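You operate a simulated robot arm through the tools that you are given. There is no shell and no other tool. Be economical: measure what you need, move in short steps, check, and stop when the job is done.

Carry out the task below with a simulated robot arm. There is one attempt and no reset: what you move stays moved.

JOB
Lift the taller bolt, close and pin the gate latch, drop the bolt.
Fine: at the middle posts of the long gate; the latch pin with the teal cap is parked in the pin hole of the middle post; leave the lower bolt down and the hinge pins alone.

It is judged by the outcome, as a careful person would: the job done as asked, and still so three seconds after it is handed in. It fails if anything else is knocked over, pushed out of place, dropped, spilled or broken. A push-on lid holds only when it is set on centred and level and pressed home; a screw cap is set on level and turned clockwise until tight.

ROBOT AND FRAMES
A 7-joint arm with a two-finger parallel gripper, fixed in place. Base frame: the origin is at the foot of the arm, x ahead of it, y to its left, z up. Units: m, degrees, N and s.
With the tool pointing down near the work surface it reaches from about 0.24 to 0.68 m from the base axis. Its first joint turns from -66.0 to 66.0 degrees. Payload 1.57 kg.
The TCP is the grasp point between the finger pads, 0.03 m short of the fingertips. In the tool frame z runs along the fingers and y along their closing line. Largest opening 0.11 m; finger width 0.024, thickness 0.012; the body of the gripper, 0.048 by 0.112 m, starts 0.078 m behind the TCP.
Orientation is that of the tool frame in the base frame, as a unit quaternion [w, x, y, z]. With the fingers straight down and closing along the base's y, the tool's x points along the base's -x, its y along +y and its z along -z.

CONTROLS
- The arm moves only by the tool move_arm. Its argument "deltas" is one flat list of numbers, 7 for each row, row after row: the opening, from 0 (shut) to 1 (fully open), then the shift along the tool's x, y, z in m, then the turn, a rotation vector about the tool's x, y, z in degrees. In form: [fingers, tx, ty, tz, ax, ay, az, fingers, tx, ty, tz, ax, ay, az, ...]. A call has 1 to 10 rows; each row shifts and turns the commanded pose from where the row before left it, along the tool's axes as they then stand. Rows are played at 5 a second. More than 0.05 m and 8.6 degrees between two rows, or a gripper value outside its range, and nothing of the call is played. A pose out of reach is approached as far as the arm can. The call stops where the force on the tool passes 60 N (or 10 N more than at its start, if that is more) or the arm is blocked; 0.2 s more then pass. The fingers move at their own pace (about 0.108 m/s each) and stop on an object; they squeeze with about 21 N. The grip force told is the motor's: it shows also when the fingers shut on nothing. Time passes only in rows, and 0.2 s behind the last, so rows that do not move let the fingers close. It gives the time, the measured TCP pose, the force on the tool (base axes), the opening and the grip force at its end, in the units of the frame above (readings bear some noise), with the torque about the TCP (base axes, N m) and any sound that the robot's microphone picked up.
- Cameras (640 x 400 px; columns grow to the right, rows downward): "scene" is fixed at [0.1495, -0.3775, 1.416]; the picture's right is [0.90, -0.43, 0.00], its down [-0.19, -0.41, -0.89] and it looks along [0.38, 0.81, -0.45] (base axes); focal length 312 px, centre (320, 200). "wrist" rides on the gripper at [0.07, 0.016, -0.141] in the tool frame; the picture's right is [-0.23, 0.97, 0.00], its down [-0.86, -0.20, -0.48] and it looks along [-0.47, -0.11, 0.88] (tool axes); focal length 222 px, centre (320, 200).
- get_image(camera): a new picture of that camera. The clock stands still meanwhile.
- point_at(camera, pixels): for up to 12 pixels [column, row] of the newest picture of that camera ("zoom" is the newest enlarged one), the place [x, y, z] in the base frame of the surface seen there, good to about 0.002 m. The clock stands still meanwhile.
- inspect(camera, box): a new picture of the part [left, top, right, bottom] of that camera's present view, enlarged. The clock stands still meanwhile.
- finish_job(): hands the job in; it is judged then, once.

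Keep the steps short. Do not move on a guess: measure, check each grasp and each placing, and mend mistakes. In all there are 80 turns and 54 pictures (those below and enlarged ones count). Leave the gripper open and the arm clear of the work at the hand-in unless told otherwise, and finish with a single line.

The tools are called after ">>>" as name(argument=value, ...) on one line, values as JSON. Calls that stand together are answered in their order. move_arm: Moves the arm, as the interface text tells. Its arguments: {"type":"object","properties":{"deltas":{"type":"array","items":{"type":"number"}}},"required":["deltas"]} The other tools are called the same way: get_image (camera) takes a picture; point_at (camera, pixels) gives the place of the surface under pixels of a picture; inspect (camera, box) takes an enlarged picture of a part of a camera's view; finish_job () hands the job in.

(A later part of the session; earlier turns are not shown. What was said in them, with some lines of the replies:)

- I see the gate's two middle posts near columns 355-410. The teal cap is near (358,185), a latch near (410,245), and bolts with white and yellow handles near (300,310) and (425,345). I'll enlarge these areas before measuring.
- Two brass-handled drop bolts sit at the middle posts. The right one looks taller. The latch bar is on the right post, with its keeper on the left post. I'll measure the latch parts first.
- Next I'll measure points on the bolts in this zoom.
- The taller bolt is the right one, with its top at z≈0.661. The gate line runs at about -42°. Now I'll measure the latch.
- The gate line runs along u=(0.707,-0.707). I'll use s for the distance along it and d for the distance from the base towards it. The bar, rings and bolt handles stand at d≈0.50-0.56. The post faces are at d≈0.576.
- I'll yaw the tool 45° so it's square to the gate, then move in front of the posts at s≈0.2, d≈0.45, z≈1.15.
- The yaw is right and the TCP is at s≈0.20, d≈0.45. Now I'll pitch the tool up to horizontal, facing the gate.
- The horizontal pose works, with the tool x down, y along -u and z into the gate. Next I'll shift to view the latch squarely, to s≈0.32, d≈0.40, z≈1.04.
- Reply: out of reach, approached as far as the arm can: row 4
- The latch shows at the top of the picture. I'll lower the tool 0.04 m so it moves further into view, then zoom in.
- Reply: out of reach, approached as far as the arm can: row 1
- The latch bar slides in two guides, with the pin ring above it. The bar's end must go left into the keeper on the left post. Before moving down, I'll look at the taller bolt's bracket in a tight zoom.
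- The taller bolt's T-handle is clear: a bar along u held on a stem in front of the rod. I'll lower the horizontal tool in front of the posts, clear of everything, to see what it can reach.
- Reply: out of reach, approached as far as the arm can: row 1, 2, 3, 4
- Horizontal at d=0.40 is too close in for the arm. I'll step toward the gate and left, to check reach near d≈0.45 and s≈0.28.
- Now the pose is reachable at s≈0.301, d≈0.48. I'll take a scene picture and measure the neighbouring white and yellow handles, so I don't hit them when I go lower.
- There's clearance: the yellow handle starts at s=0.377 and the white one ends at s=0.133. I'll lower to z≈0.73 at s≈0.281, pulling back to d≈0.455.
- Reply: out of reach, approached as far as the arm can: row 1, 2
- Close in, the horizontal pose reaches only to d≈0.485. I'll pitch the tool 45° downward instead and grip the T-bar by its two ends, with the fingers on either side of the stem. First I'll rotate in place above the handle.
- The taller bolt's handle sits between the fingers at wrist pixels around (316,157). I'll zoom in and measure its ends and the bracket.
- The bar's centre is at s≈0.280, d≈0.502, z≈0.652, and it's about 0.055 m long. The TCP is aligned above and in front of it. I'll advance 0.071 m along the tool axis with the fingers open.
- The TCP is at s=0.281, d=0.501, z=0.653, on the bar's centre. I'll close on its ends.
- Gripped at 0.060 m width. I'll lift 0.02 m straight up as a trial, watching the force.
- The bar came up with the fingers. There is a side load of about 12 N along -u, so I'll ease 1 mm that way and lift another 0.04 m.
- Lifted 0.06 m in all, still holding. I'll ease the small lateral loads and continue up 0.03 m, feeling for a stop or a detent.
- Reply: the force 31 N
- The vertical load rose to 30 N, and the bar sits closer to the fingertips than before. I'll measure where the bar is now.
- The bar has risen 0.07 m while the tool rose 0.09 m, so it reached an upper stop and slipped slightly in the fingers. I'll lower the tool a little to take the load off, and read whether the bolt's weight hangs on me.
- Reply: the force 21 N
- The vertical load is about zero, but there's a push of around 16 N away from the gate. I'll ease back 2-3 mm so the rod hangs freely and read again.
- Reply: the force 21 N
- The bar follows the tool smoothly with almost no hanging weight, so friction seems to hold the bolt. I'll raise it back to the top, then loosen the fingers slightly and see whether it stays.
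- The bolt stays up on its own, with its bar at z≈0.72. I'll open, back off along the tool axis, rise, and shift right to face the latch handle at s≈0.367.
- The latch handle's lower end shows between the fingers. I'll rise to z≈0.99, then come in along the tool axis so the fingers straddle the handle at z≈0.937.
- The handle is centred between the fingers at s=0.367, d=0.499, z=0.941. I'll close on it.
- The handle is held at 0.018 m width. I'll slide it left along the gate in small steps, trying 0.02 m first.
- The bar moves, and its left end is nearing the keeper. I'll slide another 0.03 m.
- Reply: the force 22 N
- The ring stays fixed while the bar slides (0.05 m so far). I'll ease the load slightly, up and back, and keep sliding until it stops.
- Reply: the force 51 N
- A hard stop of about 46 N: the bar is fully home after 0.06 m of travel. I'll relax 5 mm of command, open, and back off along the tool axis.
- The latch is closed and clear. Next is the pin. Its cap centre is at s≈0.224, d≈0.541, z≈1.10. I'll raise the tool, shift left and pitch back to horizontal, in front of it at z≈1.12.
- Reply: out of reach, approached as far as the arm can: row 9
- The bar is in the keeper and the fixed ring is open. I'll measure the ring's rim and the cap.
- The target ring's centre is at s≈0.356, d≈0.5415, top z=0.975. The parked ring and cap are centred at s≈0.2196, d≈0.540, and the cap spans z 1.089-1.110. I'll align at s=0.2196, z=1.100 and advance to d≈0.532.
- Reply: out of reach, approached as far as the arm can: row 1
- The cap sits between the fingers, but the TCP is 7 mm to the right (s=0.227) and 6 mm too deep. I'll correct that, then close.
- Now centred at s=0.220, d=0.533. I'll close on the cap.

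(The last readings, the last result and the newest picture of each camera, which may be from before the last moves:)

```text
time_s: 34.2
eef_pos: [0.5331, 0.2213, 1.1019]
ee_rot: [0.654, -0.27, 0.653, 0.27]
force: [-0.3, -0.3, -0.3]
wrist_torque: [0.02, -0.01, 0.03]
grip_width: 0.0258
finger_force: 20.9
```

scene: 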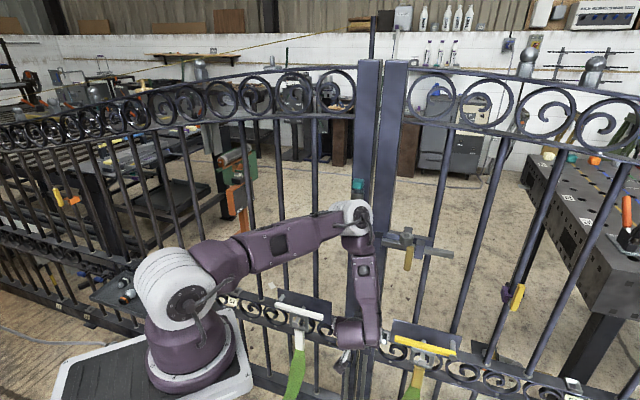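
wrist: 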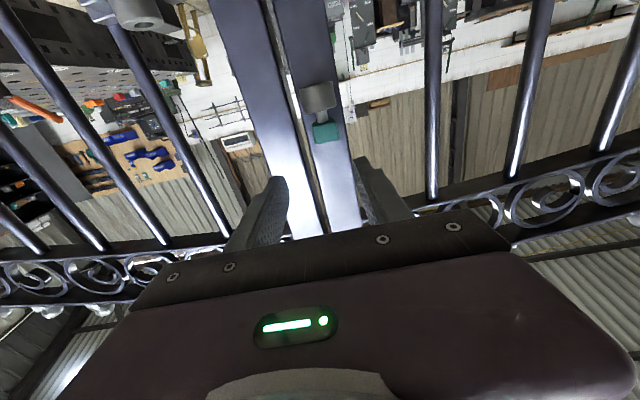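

Gripped at 0.026 m with no side load. I'll lift the pin straight up 0.03 m.

>>> move_arm(deltas=[0.1, -0.01, 0, 0, 0, 0, 0, 0.1, -0.01, 0, 0, 0, 0, 0, 0.1, -0.01, 0, 0, 0, 0, 0, 0.1, 0, 0, 0, 0, 0, 0])

>>> inspect(camera="wrist", box=[240, 60, 400, 220])

```text
time_s: 35.2
eef_pos: [0.5336, 0.2204, 1.133]
ee_rot: [0.655, -0.269, 0.653, 0.27]
force: [0.4, -0.1, -1.5]
wrist_torque: [-0.02, 0.02, 0.01]
grip_width: 0.0255
finger_force: 21.3
```

```text
2.50 times, centred on (320, 140) of wrist
```

zoom: 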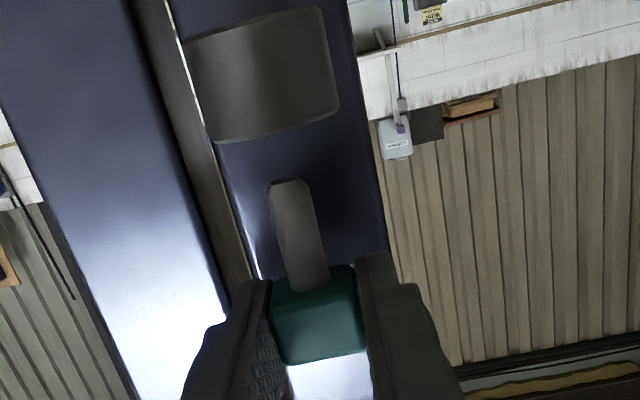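

The pin is out, its roughly 0.03 m shaft hanging straight below the cap. I'll measure the shaft's line while it's in view.

>>> point_at(camera="zoom", pixels=[[290, 188], [295, 215], [304, 250], [310, 280], [315, 320], [260, 100], [265, 128]])

>>> move_arm(deltas=[0.1, 0, -0.0338, 0.0005, 0, 0, 0, 0.1, 0, -0.0338, 0.0005, 0, 0, 0, 0.1, 0, -0.0338, 0.0005, 0, 0, 0, 0.1, 0, -0.034, 0.0005, 0, 0, 0, 0.1, 0, 0, 0, 0, 0, 0])

```text
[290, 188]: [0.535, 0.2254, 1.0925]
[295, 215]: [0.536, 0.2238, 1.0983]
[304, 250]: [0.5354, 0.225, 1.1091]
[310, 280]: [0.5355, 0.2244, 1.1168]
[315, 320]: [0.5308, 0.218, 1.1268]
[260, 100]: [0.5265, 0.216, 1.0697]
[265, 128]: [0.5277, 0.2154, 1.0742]
```

```text
time_s: 36.4
eef_pos: [0.6301, 0.1267, 1.1342]
ee_rot: [0.654, -0.27, 0.653, 0.27]
force: [-0.1, 0.5, -1.8]
wrist_torque: [0.02, 0.0, 0.04]
grip_width: 0.0259
finger_force: 20.9
```

The pin axis is vertical. Relative to the TCP it's about -1.5 mm in s and +9 mm in d. I'll descend to leave the tip about 2 cm above the target ring, then compare both in one view.

>>> move_arm(deltas=[0.1, 0.035, 0, 0, 0, 0, 0, 0.1, 0.035, 0, 0, 0, 0, 0, 0.1, 0.029, 0, 0, 0, 0, 0, 0.1, 0, 0, 0, 0, 0, 0])

>>> inspect(camera="wrist", box=[260, 80, 380, 200])

>>> inspect(camera="scene", box=[380, 200, 440, 260])

```text
time_s: 37.4
eef_pos: [0.6294, 0.1267, 1.0366]
ee_rot: [0.654, -0.27, 0.653, 0.271]
force: [-0.3, -0.4, -0.9]
wrist_torque: [0.0, -0.01, 0.0]
grip_width: 0.0255
finger_force: 20.9
```

```text
3.33 times, centred on (320, 140) of wrist
```

zoom: 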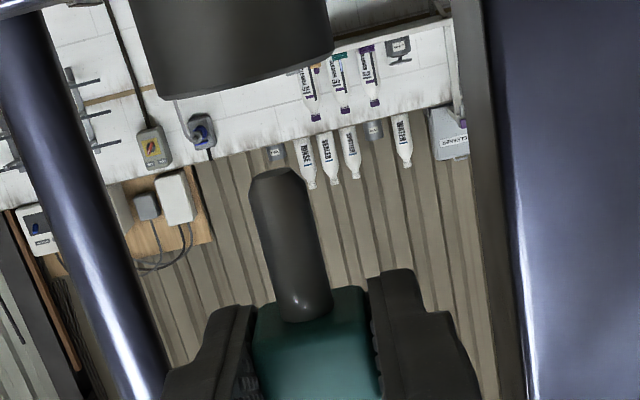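

```text
6.67 times, centred on (410, 230) of scene
```

zoom: 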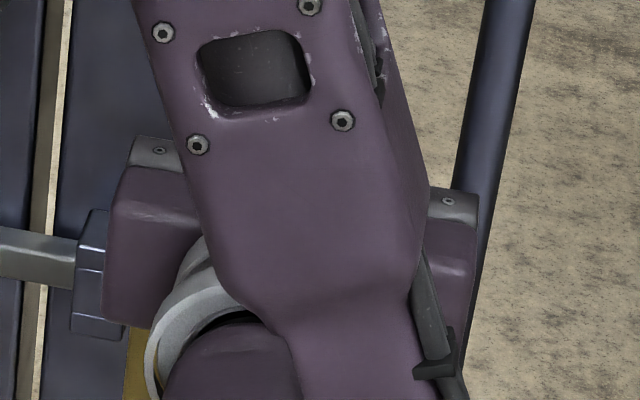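

The scene camera is blocked, so I'll use the wrist view and measure the shaft and ring edges in the same picture.

>>> inspect(camera="wrist", box=[260, 60, 380, 160])

>>> point_at(camera="zoom", pixels=[[285, 320], [260, 320], [308, 320], [280, 300], [245, 170], [170, 170], [310, 150], [225, 130], [145, 130], [320, 110], [240, 160], [300, 400]])

```text
4.00 times, centred on (320, 110) of wrist
```

zoom: 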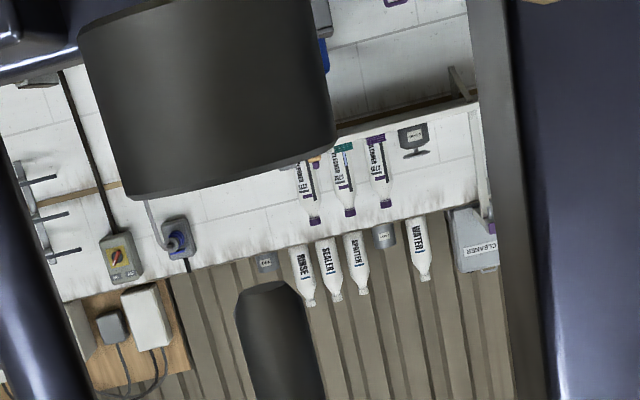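

```text
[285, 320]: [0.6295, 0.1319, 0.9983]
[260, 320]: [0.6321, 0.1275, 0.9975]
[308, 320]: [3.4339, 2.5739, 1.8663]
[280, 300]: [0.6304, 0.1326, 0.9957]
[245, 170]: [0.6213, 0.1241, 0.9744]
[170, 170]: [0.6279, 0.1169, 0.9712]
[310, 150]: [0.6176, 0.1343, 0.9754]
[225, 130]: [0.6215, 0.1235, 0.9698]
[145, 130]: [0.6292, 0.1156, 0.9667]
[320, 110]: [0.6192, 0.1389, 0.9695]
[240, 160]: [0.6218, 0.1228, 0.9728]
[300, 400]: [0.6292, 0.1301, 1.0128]
```

Fitting the shaft and ring in (s, d): the pin axis is near (0.354, 0.5434) and the hole near (0.3565, 0.544). I'll shift +2.5 mm in s and +0.6 mm in d, then lower the tip to just above the ring.

>>> move_arm(deltas=[0.1, 0, -0.0025, 0.0006, 0, 0, 0, 0.1, 0.015, 0, 0, 0, 0, 0, 0.1, 0, 0, 0, 0, 0, 0])

>>> inspect(camera="wrist", box=[260, 80, 380, 200])

```text
time_s: 38.2
eef_pos: [0.6324, 0.1262, 1.0194]
ee_rot: [0.655, -0.269, 0.653, 0.269]
force: [0.0, 0.9, -1.2]
wrist_torque: [-0.02, 0.01, -0.01]
grip_width: 0.0257
finger_force: 20.8
```

```text
3.33 times, centred on (320, 140) of wrist
```

zoom: 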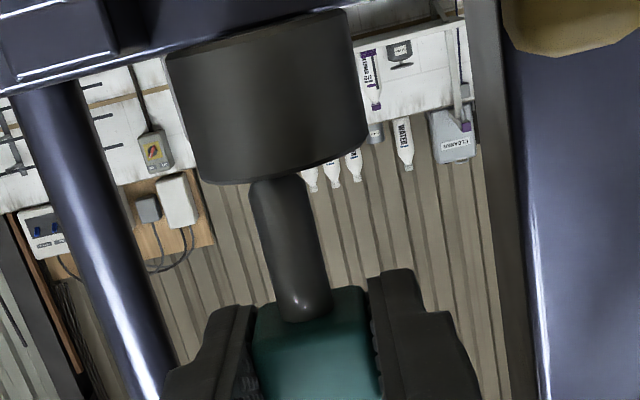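

The tip is just above the ring. I'll re-measure several points on both cylinders in this view to confirm they're coaxial.

>>> point_at(camera="zoom", pixels=[[190, 110], [215, 105], [240, 98], [265, 93], [290, 88], [315, 83], [340, 78], [262, 250], [275, 248], [290, 245], [303, 243], [312, 242]])

```text
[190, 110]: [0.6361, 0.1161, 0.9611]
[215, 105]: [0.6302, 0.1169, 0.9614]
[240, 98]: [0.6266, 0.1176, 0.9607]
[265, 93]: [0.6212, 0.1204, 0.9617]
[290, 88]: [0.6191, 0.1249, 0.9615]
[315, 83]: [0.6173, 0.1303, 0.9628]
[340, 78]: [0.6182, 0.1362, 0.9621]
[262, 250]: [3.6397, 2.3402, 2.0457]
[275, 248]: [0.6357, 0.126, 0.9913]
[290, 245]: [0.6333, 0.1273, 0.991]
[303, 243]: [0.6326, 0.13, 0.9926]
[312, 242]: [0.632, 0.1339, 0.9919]
```

In this view the ring's centre is near (0.354, 0.541) and the pin axis near (0.357, 0.5436), so my shift overshot. I'll correct by -2.3 mm in s and -2 mm in d, then measure again in the same way.

>>> move_arm(deltas=[0.1, 0, 0.0023, -0.002, 0, 0, 0, 0.1, 0, 0, 0, 0, 0, 0, 0.1, 0, 0, 0, 0, 0, 0])

>>> inspect(camera="wrist", box=[270, 80, 370, 180])

```text
time_s: 39.0
eef_pos: [0.6288, 0.1254, 1.0197]
ee_rot: [0.654, -0.27, 0.653, 0.27]
force: [0.9, -0.5, -1.4]
wrist_torque: [0.01, -0.01, 0.01]
grip_width: 0.0253
finger_force: 21.3
```

```text
4.00 times, centred on (320, 130) of wrist
```

zoom: 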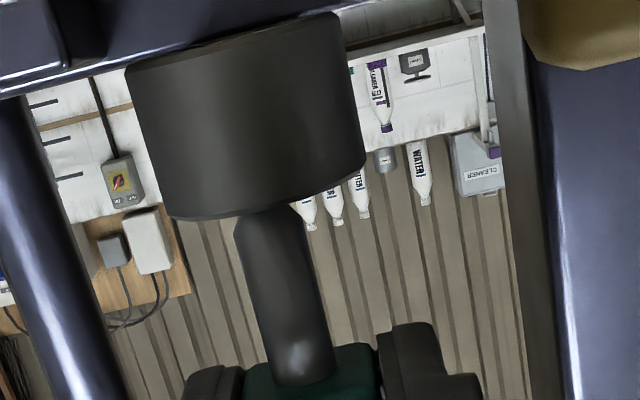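

The pin and ring look nearly coaxial sideways now. I'll check depth once more with a few points.

>>> point_at(camera="zoom", pixels=[[170, 140], [200, 135], [230, 128], [258, 122], [285, 116], [315, 110], [340, 105], [262, 270], [275, 268], [285, 266], [297, 264], [310, 262]])

```text
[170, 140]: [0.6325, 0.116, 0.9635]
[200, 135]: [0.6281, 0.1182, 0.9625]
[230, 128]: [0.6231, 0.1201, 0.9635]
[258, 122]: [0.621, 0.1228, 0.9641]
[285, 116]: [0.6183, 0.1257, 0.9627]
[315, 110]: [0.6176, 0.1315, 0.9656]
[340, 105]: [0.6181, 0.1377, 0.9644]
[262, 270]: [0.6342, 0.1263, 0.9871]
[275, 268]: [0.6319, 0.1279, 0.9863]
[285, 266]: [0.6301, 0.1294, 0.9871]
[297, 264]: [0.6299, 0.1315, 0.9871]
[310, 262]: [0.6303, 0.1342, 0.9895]
```

The pin's axis is at about (0.3555, 0.5423) and the ring's at (0.3537, 0.5415). I'll trim -1.3 mm in s and -0.6 mm in d, then lower gently in 4 mm steps.

>>> move_arm(deltas=[0.1, 0, 0.0013, -0.0006, 0, 0, 0, 0.1, 0, 0, 0, 0, 0, 0, 0.1, 0.003, 0, 0, 0, 0, 0, 0.1, 0.003, 0, 0, 0, 0, 0, 0.1, 0, 0, 0, 0, 0, 0])

```text
time_s: 40.2
eef_pos: [0.6287, 0.1265, 1.0135]
ee_rot: [0.654, -0.27, 0.653, 0.27]
force: [0.0, 0.0, -0.7]
wrist_torque: [-0.03, -0.02, 0.0]
grip_width: 0.0258
finger_force: 20.5
```

There's no contact force, and the tip should just be entering. I'll lower further.

>>> move_arm(deltas=[0.1, 0.003, 0, 0, 0, 0, 0, 0.1, 0.003, 0, 0, 0, 0, 0, 0.1, 0, 0, 0, 0, 0, 0])

```text
time_s: 41.0
eef_pos: [0.6287, 0.1264, 1.008]
ee_rot: [0.654, -0.269, 0.654, 0.269]
force: [0.0, 0.4, -1.1]
wrist_torque: [-0.04, -0.01, -0.03]
grip_width: 0.0257
finger_force: 20.6
```

>>> move_arm(deltas=[0.1, 0.003, 0, 0, 0, 0, 0, 0.1, 0.003, 0, 0, 0, 0, 0, 0.1, 0, 0, 0, 0, 0, 0])

>>> inspect(camera="wrist", box=[270, 100, 370, 200])

```text
time_s: 41.8
eef_pos: [0.6277, 0.1265, 1.0027]
ee_rot: [0.654, -0.27, 0.653, 0.27]
force: [-0.3, 0.2, -1.1]
wrist_torque: [-0.06, 0.03, 0.04]
grip_width: 0.0256
finger_force: 21.0
```

```text
4.00 times, centred on (320, 150) of wrist
```

zoom: 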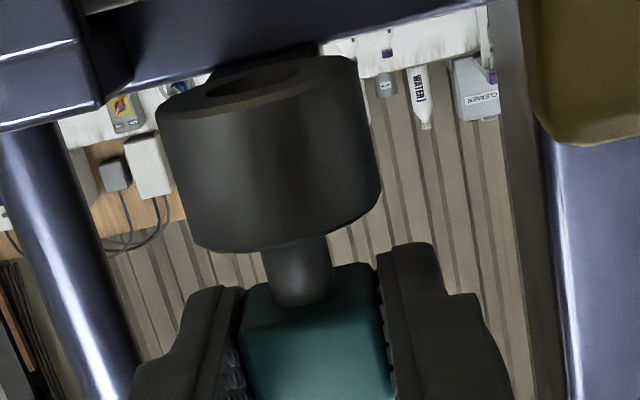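

The pin is about 14 mm into the ring with no resistance. I'll keep lowering until it seats.

>>> move_arm(deltas=[0.1, 0.003, 0, 0, 0, 0, 0, 0.1, 0.003, 0, 0, 0, 0, 0, 0.1, 0.002, 0, 0, 0, 0, 0, 0.1, 0, 0, 0, 0, 0, 0])

```text
time_s: 42.8
eef_pos: [0.6291, 0.1267, 0.9946]
ee_rot: [0.656, -0.269, 0.652, 0.269]
force: [3.9, -0.7, 13.7]
wrist_torque: [0.08, -0.15, -0.03]
grip_width: 0.026
finger_force: 20.8
```

Contact of about 14 N upward at z=0.9946. I'll look at how the pin sits.

>>> inspect(camera="wrist", box=[270, 100, 370, 200])

>>> point_at(camera="zoom", pixels=[[290, 255], [300, 275], [310, 300], [310, 340], [280, 215], [250, 40], [265, 70], [200, 40]])

```text
4.00 times, centred on (320, 150) of wrist
```

zoom: 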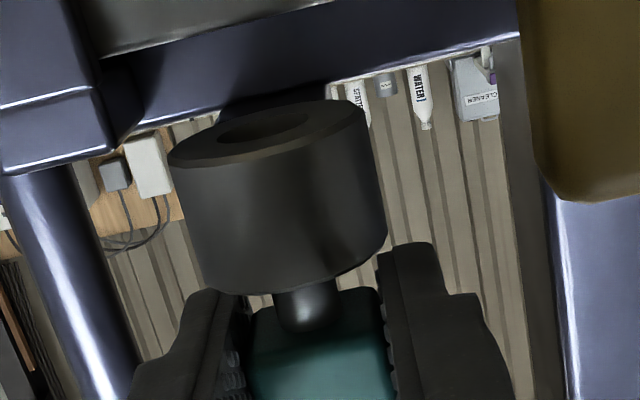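

```text
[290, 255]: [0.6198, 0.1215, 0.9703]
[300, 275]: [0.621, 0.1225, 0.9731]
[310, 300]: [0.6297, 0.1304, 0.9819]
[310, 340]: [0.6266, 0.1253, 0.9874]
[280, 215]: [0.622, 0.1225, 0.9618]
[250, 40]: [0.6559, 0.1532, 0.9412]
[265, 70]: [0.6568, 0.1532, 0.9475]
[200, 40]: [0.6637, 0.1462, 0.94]
```

The shaft gap between cap and ring now matches how it sat when parked, so it looks bottomed. I'll press 2 mm more to confirm it's firm.

>>> move_arm(deltas=[0.1, 0.002, 0, 0, 0, 0, 0, 0.1, 0, 0, 0, 0, 0, 0])

```text
time_s: 43.4
eef_pos: [0.6281, 0.1262, 0.9927]
ee_rot: [0.655, -0.269, 0.653, 0.269]
force: [3.2, -4.9, 14.9]
wrist_torque: [-0.06, -0.18, 0.01]
grip_width: 0.0259
finger_force: 20.7
```

It moved 2 mm at a steady 15 N, so it's either a snug fit or slipping in the fingers. I'll press 3 mm more and look.

>>> move_arm(deltas=[0.1, 0.0015, 0, 0, 0, 0, 0, 0.1, 0.0015, 0, 0, 0, 0, 0, 0.1, 0, 0, 0, 0, 0, 0])

>>> inspect(camera="wrist", box=[270, 100, 370, 200])

>>> point_at(camera="zoom", pixels=[[310, 340], [310, 360], [310, 310], [300, 290], [310, 325]])

```text
time_s: 44.2
eef_pos: [0.6279, 0.1264, 0.9903]
ee_rot: [0.654, -0.27, 0.652, 0.271]
force: [-3.4, 1.6, 12.9]
wrist_torque: [0.09, 0.04, 0.06]
grip_width: 0.0257
finger_force: 21.1
```

```text
4.00 times, centred on (320, 150) of wrist
```

zoom: 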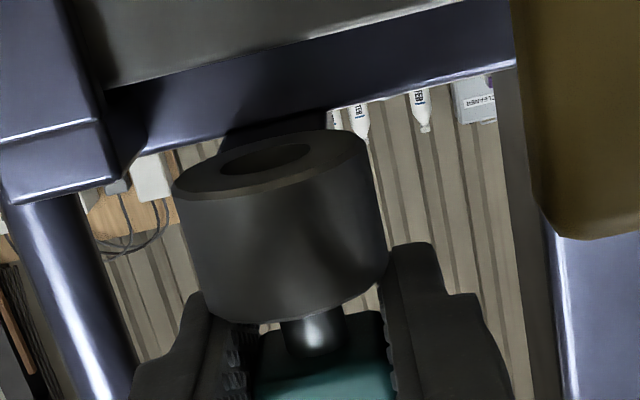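

```text
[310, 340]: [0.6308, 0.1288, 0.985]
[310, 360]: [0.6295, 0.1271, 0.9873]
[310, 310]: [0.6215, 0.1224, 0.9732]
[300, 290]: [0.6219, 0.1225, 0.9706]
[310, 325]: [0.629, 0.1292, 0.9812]
```

The gap hasn't changed while the fingers slid on the cap, so the pin is fully seated. I'll open and back straight out.

>>> move_arm(deltas=[0.5, 0, 0, 0, 0, 0, 0, 0.5, 0, 0, 0, 0, 0, 0, 0.5, 0, 0, -0.025, 0, 0, 0, 0.5, 0, 0, -0.03, 0, 0, 0, 0.5, 0, 0, -0.03, 0, 0, 0, 0.5, 0, 0, 0, 0, 0, 0])

>>> move_arm(deltas=[0.5, -0.03, 0.04, 0, 0, 0, 0, 0.5, -0.03, 0.04, 0, 0, 0, 0, 0.5, 0, 0.04, 0, 0, 0, 0])

>>> inspect(camera="scene", box=[330, 160, 470, 290])

```text
time_s: 45.6
eef_pos: [0.5666, 0.0655, 0.9889]
ee_rot: [0.654, -0.269, 0.653, 0.27]
force: [-0.3, -0.3, 0.3]
wrist_torque: [0.0, 0.0, -0.01]
grip_width: 0.0549
finger_force: 0.1
```

```text
time_s: 46.4
eef_pos: [0.5049, 0.1565, 1.0607]
ee_rot: [0.654, -0.27, 0.653, 0.27]
force: [0.1, 0.0, -1.0]
wrist_torque: [0.02, 0.0, 0.01]
grip_width: 0.055
finger_force: 0.1
out of reach, approached as far as the arm can: row 2, 3
```

```text
3.08 times, centred on (400, 225) of scene
```

zoom: 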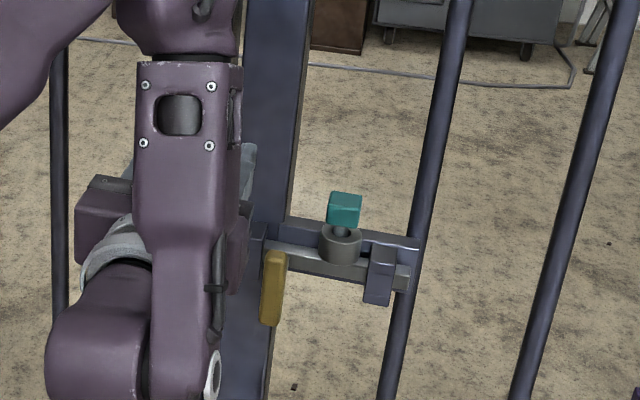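

The pin stands upright in the latch ring and the bar is closed. For the bolt, I'll pitch the tool to 45° and back off to d≈0.44. That clears the latch handle when I descend.

>>> move_arm(deltas=[0.5, 0, 0, 0, 0, 7.5, 0, 0.5, 0, 0, 0, 0, 7.5, 0, 0.5, 0, 0, 0, 0, 7.5, 0, 0.5, 0, 0, 0, 0, 7.5, 0, 0.5, 0, 0, 0, 0, 7.5, 0, 0.5, 0, 0, 0, 0, 7.5, 0, 0.5, 0.0212, 0, -0.0212, 0, 0, 0, 1, 0, -0.034, 0, 0, 0, 0, 1, 0, 0, 0, 0, 0, 0])

```text
time_s: 48.4
eef_pos: [0.5093, 0.1115, 1.0597]
ee_rot: [0.355, -0.352, 0.853, 0.146]
force: [-0.3, 0.0, -0.9]
wrist_torque: [0.0, 0.0, 0.0]
grip_width: 0.11
finger_force: 0.1
```

At s=0.281, d=0.439. I'll descend 0.27 m.

>>> move_arm(deltas=[1, 0.0283, 0, 0.0283, 0, 0, 0, 1, 0.0283, 0, 0.0283, 0, 0, 0, 1, 0.0283, 0, 0.0283, 0, 0, 0, 1, 0.0283, 0, 0.0283, 0, 0, 0, 1, 0.0283, 0, 0.0283, 0, 0, 0, 1, 0.0283, 0, 0.0283, 0, 0, 0, 1, 0.0212, 0, 0.0212, 0, 0, 0, 1, 0, 0, 0, 0, 0, 0])

>>> get_image(camera="wrist")

```text
time_s: 50.2
eef_pos: [0.5077, 0.1098, 0.7906]
ee_rot: [0.355, -0.352, 0.854, 0.146]
force: [0.4, 0.1, 0.8]
wrist_torque: [0.0, 0.0, 0.01]
grip_width: 0.1099
finger_force: 0.1
```

```text
6 pictures are left
```

wrist: 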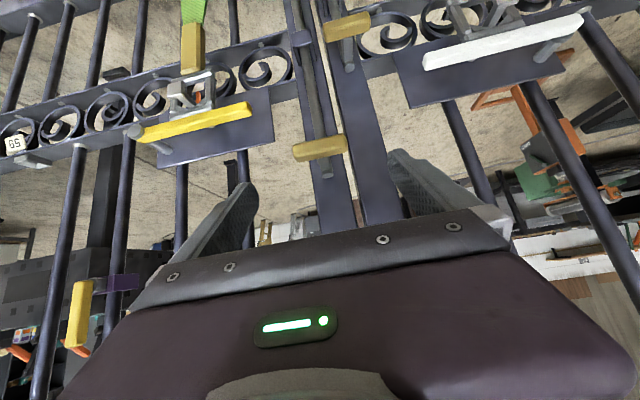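

Only 6 pictures are left. I'll measure the bar in this one.

>>> point_at(camera="wrist", pixels=[[294, 153], [319, 148], [346, 142], [319, 157], [327, 185], [302, 38]])

```text
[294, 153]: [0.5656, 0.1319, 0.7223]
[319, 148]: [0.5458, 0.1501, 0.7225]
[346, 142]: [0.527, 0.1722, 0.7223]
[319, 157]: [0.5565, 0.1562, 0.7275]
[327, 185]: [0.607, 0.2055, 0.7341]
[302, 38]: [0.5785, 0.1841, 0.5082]
```

The bar is still up, with its centre at z≈0.721, s≈0.280, d≈0.502. I'll advance onto it and close on its ends.

>>> move_arm(deltas=[1, 0.0033, 0.001, 0.024, 0, 0, 0, 1, 0, 0, 0.024, 0, 0, 0, 1, 0, 0, 0.024, 0, 0, 0, 1, 0, 0, 0.0235, 0, 0, 0, 1, 0, 0, 0, 0, 0, 0])

>>> move_arm(deltas=[0.3, 0, 0, 0, 0, 0, 0, 0.3, 0, 0, 0, 0, 0, 0, 0.3, 0, 0, 0, 0, 0, 0])

```text
time_s: 51.4
eef_pos: [0.5553, 0.1574, 0.7206]
ee_rot: [0.355, -0.353, 0.853, 0.147]
force: [-0.2, 0.3, -0.8]
wrist_torque: [0.0, -0.01, 0.02]
grip_width: 0.1101
finger_force: 0.0
```

```text
time_s: 52.2
eef_pos: [0.5531, 0.1581, 0.7219]
ee_rot: [0.355, -0.352, 0.854, 0.147]
force: [-5.1, 6.2, -1.2]
wrist_torque: [0.05, 0.09, 0.09]
grip_width: 0.0598
finger_force: 44.8
```

Held at 0.060 m. Now I'll lower it straight down in 0.01 m steps, 0.06 m first.

>>> move_arm(deltas=[0.3, 0.00707, 0.001, 0.00707, 0, 0, 0, 0.3, 0.00707, 0, 0.00707, 0, 0, 0, 0.3, 0.00707, 0, 0.00707, 0, 0, 0, 0.3, 0.00707, 0, 0.00707, 0, 0, 0, 0.3, 0.00707, 0, 0.00707, 0, 0, 0, 0.3, 0.00707, 0, 0.00707, 0, 0, 0, 0.3, 0, 0, 0, 0, 0, 0])

```text
time_s: 53.8
eef_pos: [0.5545, 0.1566, 0.6607]
ee_rot: [0.356, -0.352, 0.854, 0.146]
force: [16.1, 5.1, -9.9]
wrist_torque: [0.6, -0.23, 0.69]
grip_width: 0.0598
finger_force: 44.7
```

I'll continue down to the bottom stop, about another 0.012 m.

>>> move_arm(deltas=[0.3, 0.0035, 0, 0.0035, 0, 0, 0, 0.3, 0.0035, 0, 0.0035, 0, 0, 0, 0.3, 0.002, 0, 0.002, 0, 0, 0, 0.3, 0, 0, 0, 0, 0, 0])

>>> get_image(camera="wrist")

>>> point_at(camera="wrist", pixels=[[290, 190], [316, 185], [345, 180], [316, 178], [316, 192]])

```text
time_s: 54.8
eef_pos: [0.5546, 0.1593, 0.6503]
ee_rot: [0.356, -0.353, 0.852, 0.147]
force: [1.9, -0.2, 29.4]
wrist_torque: [-0.03, -0.09, 0.54]
grip_width: 0.0598
finger_force: 44.9
```

```text
5 pictures are left
```

wrist: 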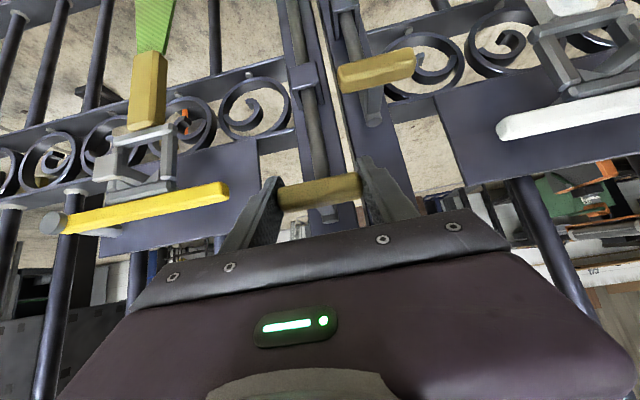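

```text
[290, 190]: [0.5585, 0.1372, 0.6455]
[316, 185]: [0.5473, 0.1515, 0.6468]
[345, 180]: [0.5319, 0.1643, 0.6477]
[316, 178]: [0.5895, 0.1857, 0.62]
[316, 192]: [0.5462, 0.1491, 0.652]
```

It hit the bottom stop (+29 N) at z≈0.650, the original down height. I'll ease off, open, back out, and rise clear.

>>> move_arm(deltas=[0.3, -0.0015, 0, -0.0015, 0, 0, 0, 1, 0, 0, 0, 0, 0, 0, 1, 0, 0, 0, 0, 0, 0, 1, 0, 0, 0, 0, 0, 0, 1, 0, 0, -0.03, 0, 0, 0, 1, 0, 0, -0.03, 0, 0, 0, 1, 0, 0, -0.04, 0, 0, 0, 1, 0, 0, -0.04, 0, 0, 0, 1, 0, 0, 0, 0, 0, 0])

>>> get_image(camera="wrist")

>>> point_at(camera="wrist", pixels=[[318, 150], [318, 145], [318, 155], [318, 140], [318, 135], [318, 130], [345, 85], [350, 80]])

```text
time_s: 56.8
eef_pos: [0.4832, 0.0871, 0.7487]
ee_rot: [0.355, -0.353, 0.853, 0.147]
force: [0.7, 0.3, 0.4]
wrist_torque: [0.0, 0.01, -0.03]
grip_width: 0.1098
finger_force: 0.1
```

```text
4 pictures are left
```

wrist: 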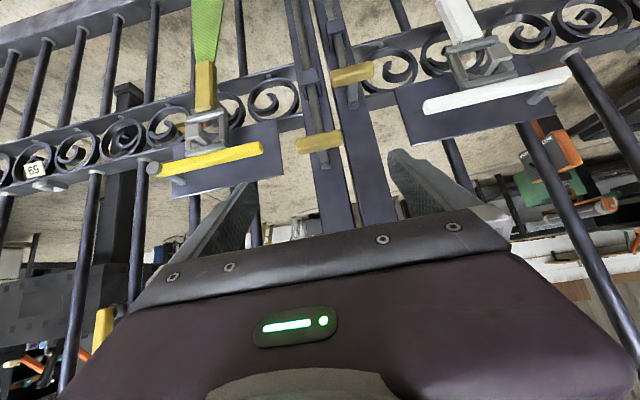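

```text
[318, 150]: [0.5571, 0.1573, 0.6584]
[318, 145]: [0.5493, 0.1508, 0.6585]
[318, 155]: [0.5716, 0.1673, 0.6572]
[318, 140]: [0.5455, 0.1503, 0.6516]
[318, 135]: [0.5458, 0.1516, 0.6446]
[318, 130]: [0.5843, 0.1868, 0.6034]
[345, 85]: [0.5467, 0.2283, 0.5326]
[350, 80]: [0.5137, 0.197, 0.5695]
```

The bolt's bar top is at z=0.6585, its original down height, and the lower bolt is unmoved. I'll move the arm away to the left and up for a final check of the latch.

>>> move_arm(deltas=[1, 0, 0.04, -0.02, 0, 0, 0, 1, -0.02, 0.04, -0.02, 0, 0, 0, 1, -0.02, 0.04, -0.02, 0, 0, 0, 1, -0.0283, 0, -0.0283, 0, 0, 0, 1, -0.0283, 0, -0.0283, 0, 0, 0, 1, 0, 0, 0, 0, 0, 0])

>>> get_image(camera="scene")

>>> inspect(camera="scene", box=[340, 170, 450, 280])

```text
time_s: 58.2
eef_pos: [0.4164, 0.1743, 0.8957]
ee_rot: [0.354, -0.353, 0.854, 0.147]
force: [0.0, -0.3, -0.5]
wrist_torque: [0.01, 0.02, -0.03]
grip_width: 0.11
finger_force: 0.1
out of reach, approached as far as the arm can: row 4, 5
```

```text
3 pictures are left
```

scene: 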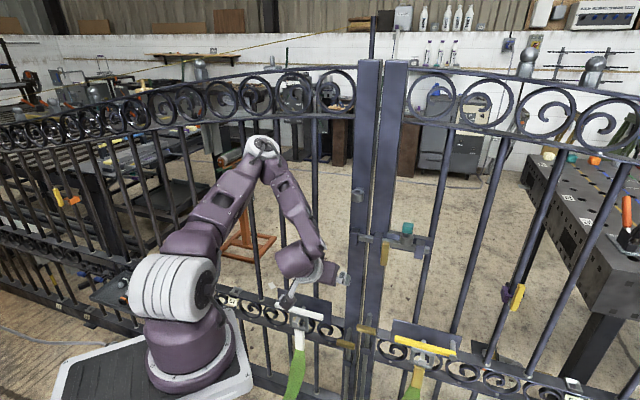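

```text
3.64 times, centred on (395, 225) of scene
```

zoom: 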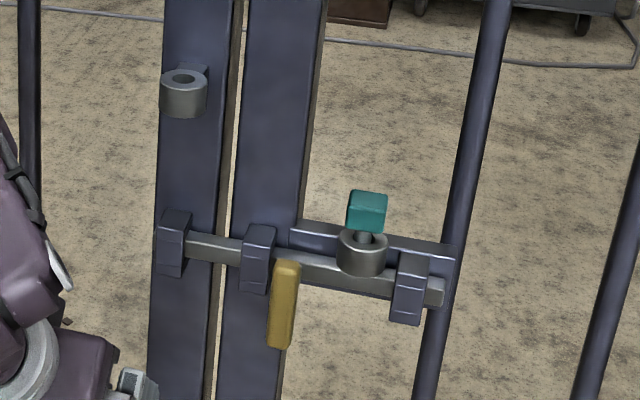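

The final view shows the bar through the keeper and the teal-capped pin in the latch ring. The tall bolt is down and the lower bolt untouched, with the arm clear and the gripper open. I'm handing in.

>>> finish_job()

```text
The job is handed in.
```

The job is handed in: I lifted the taller bolt, closed the gate latch and pinned it with the teal-capped pin, then dropped the bolt to its original height, leaving the lower bolt and hinge pins untouched.
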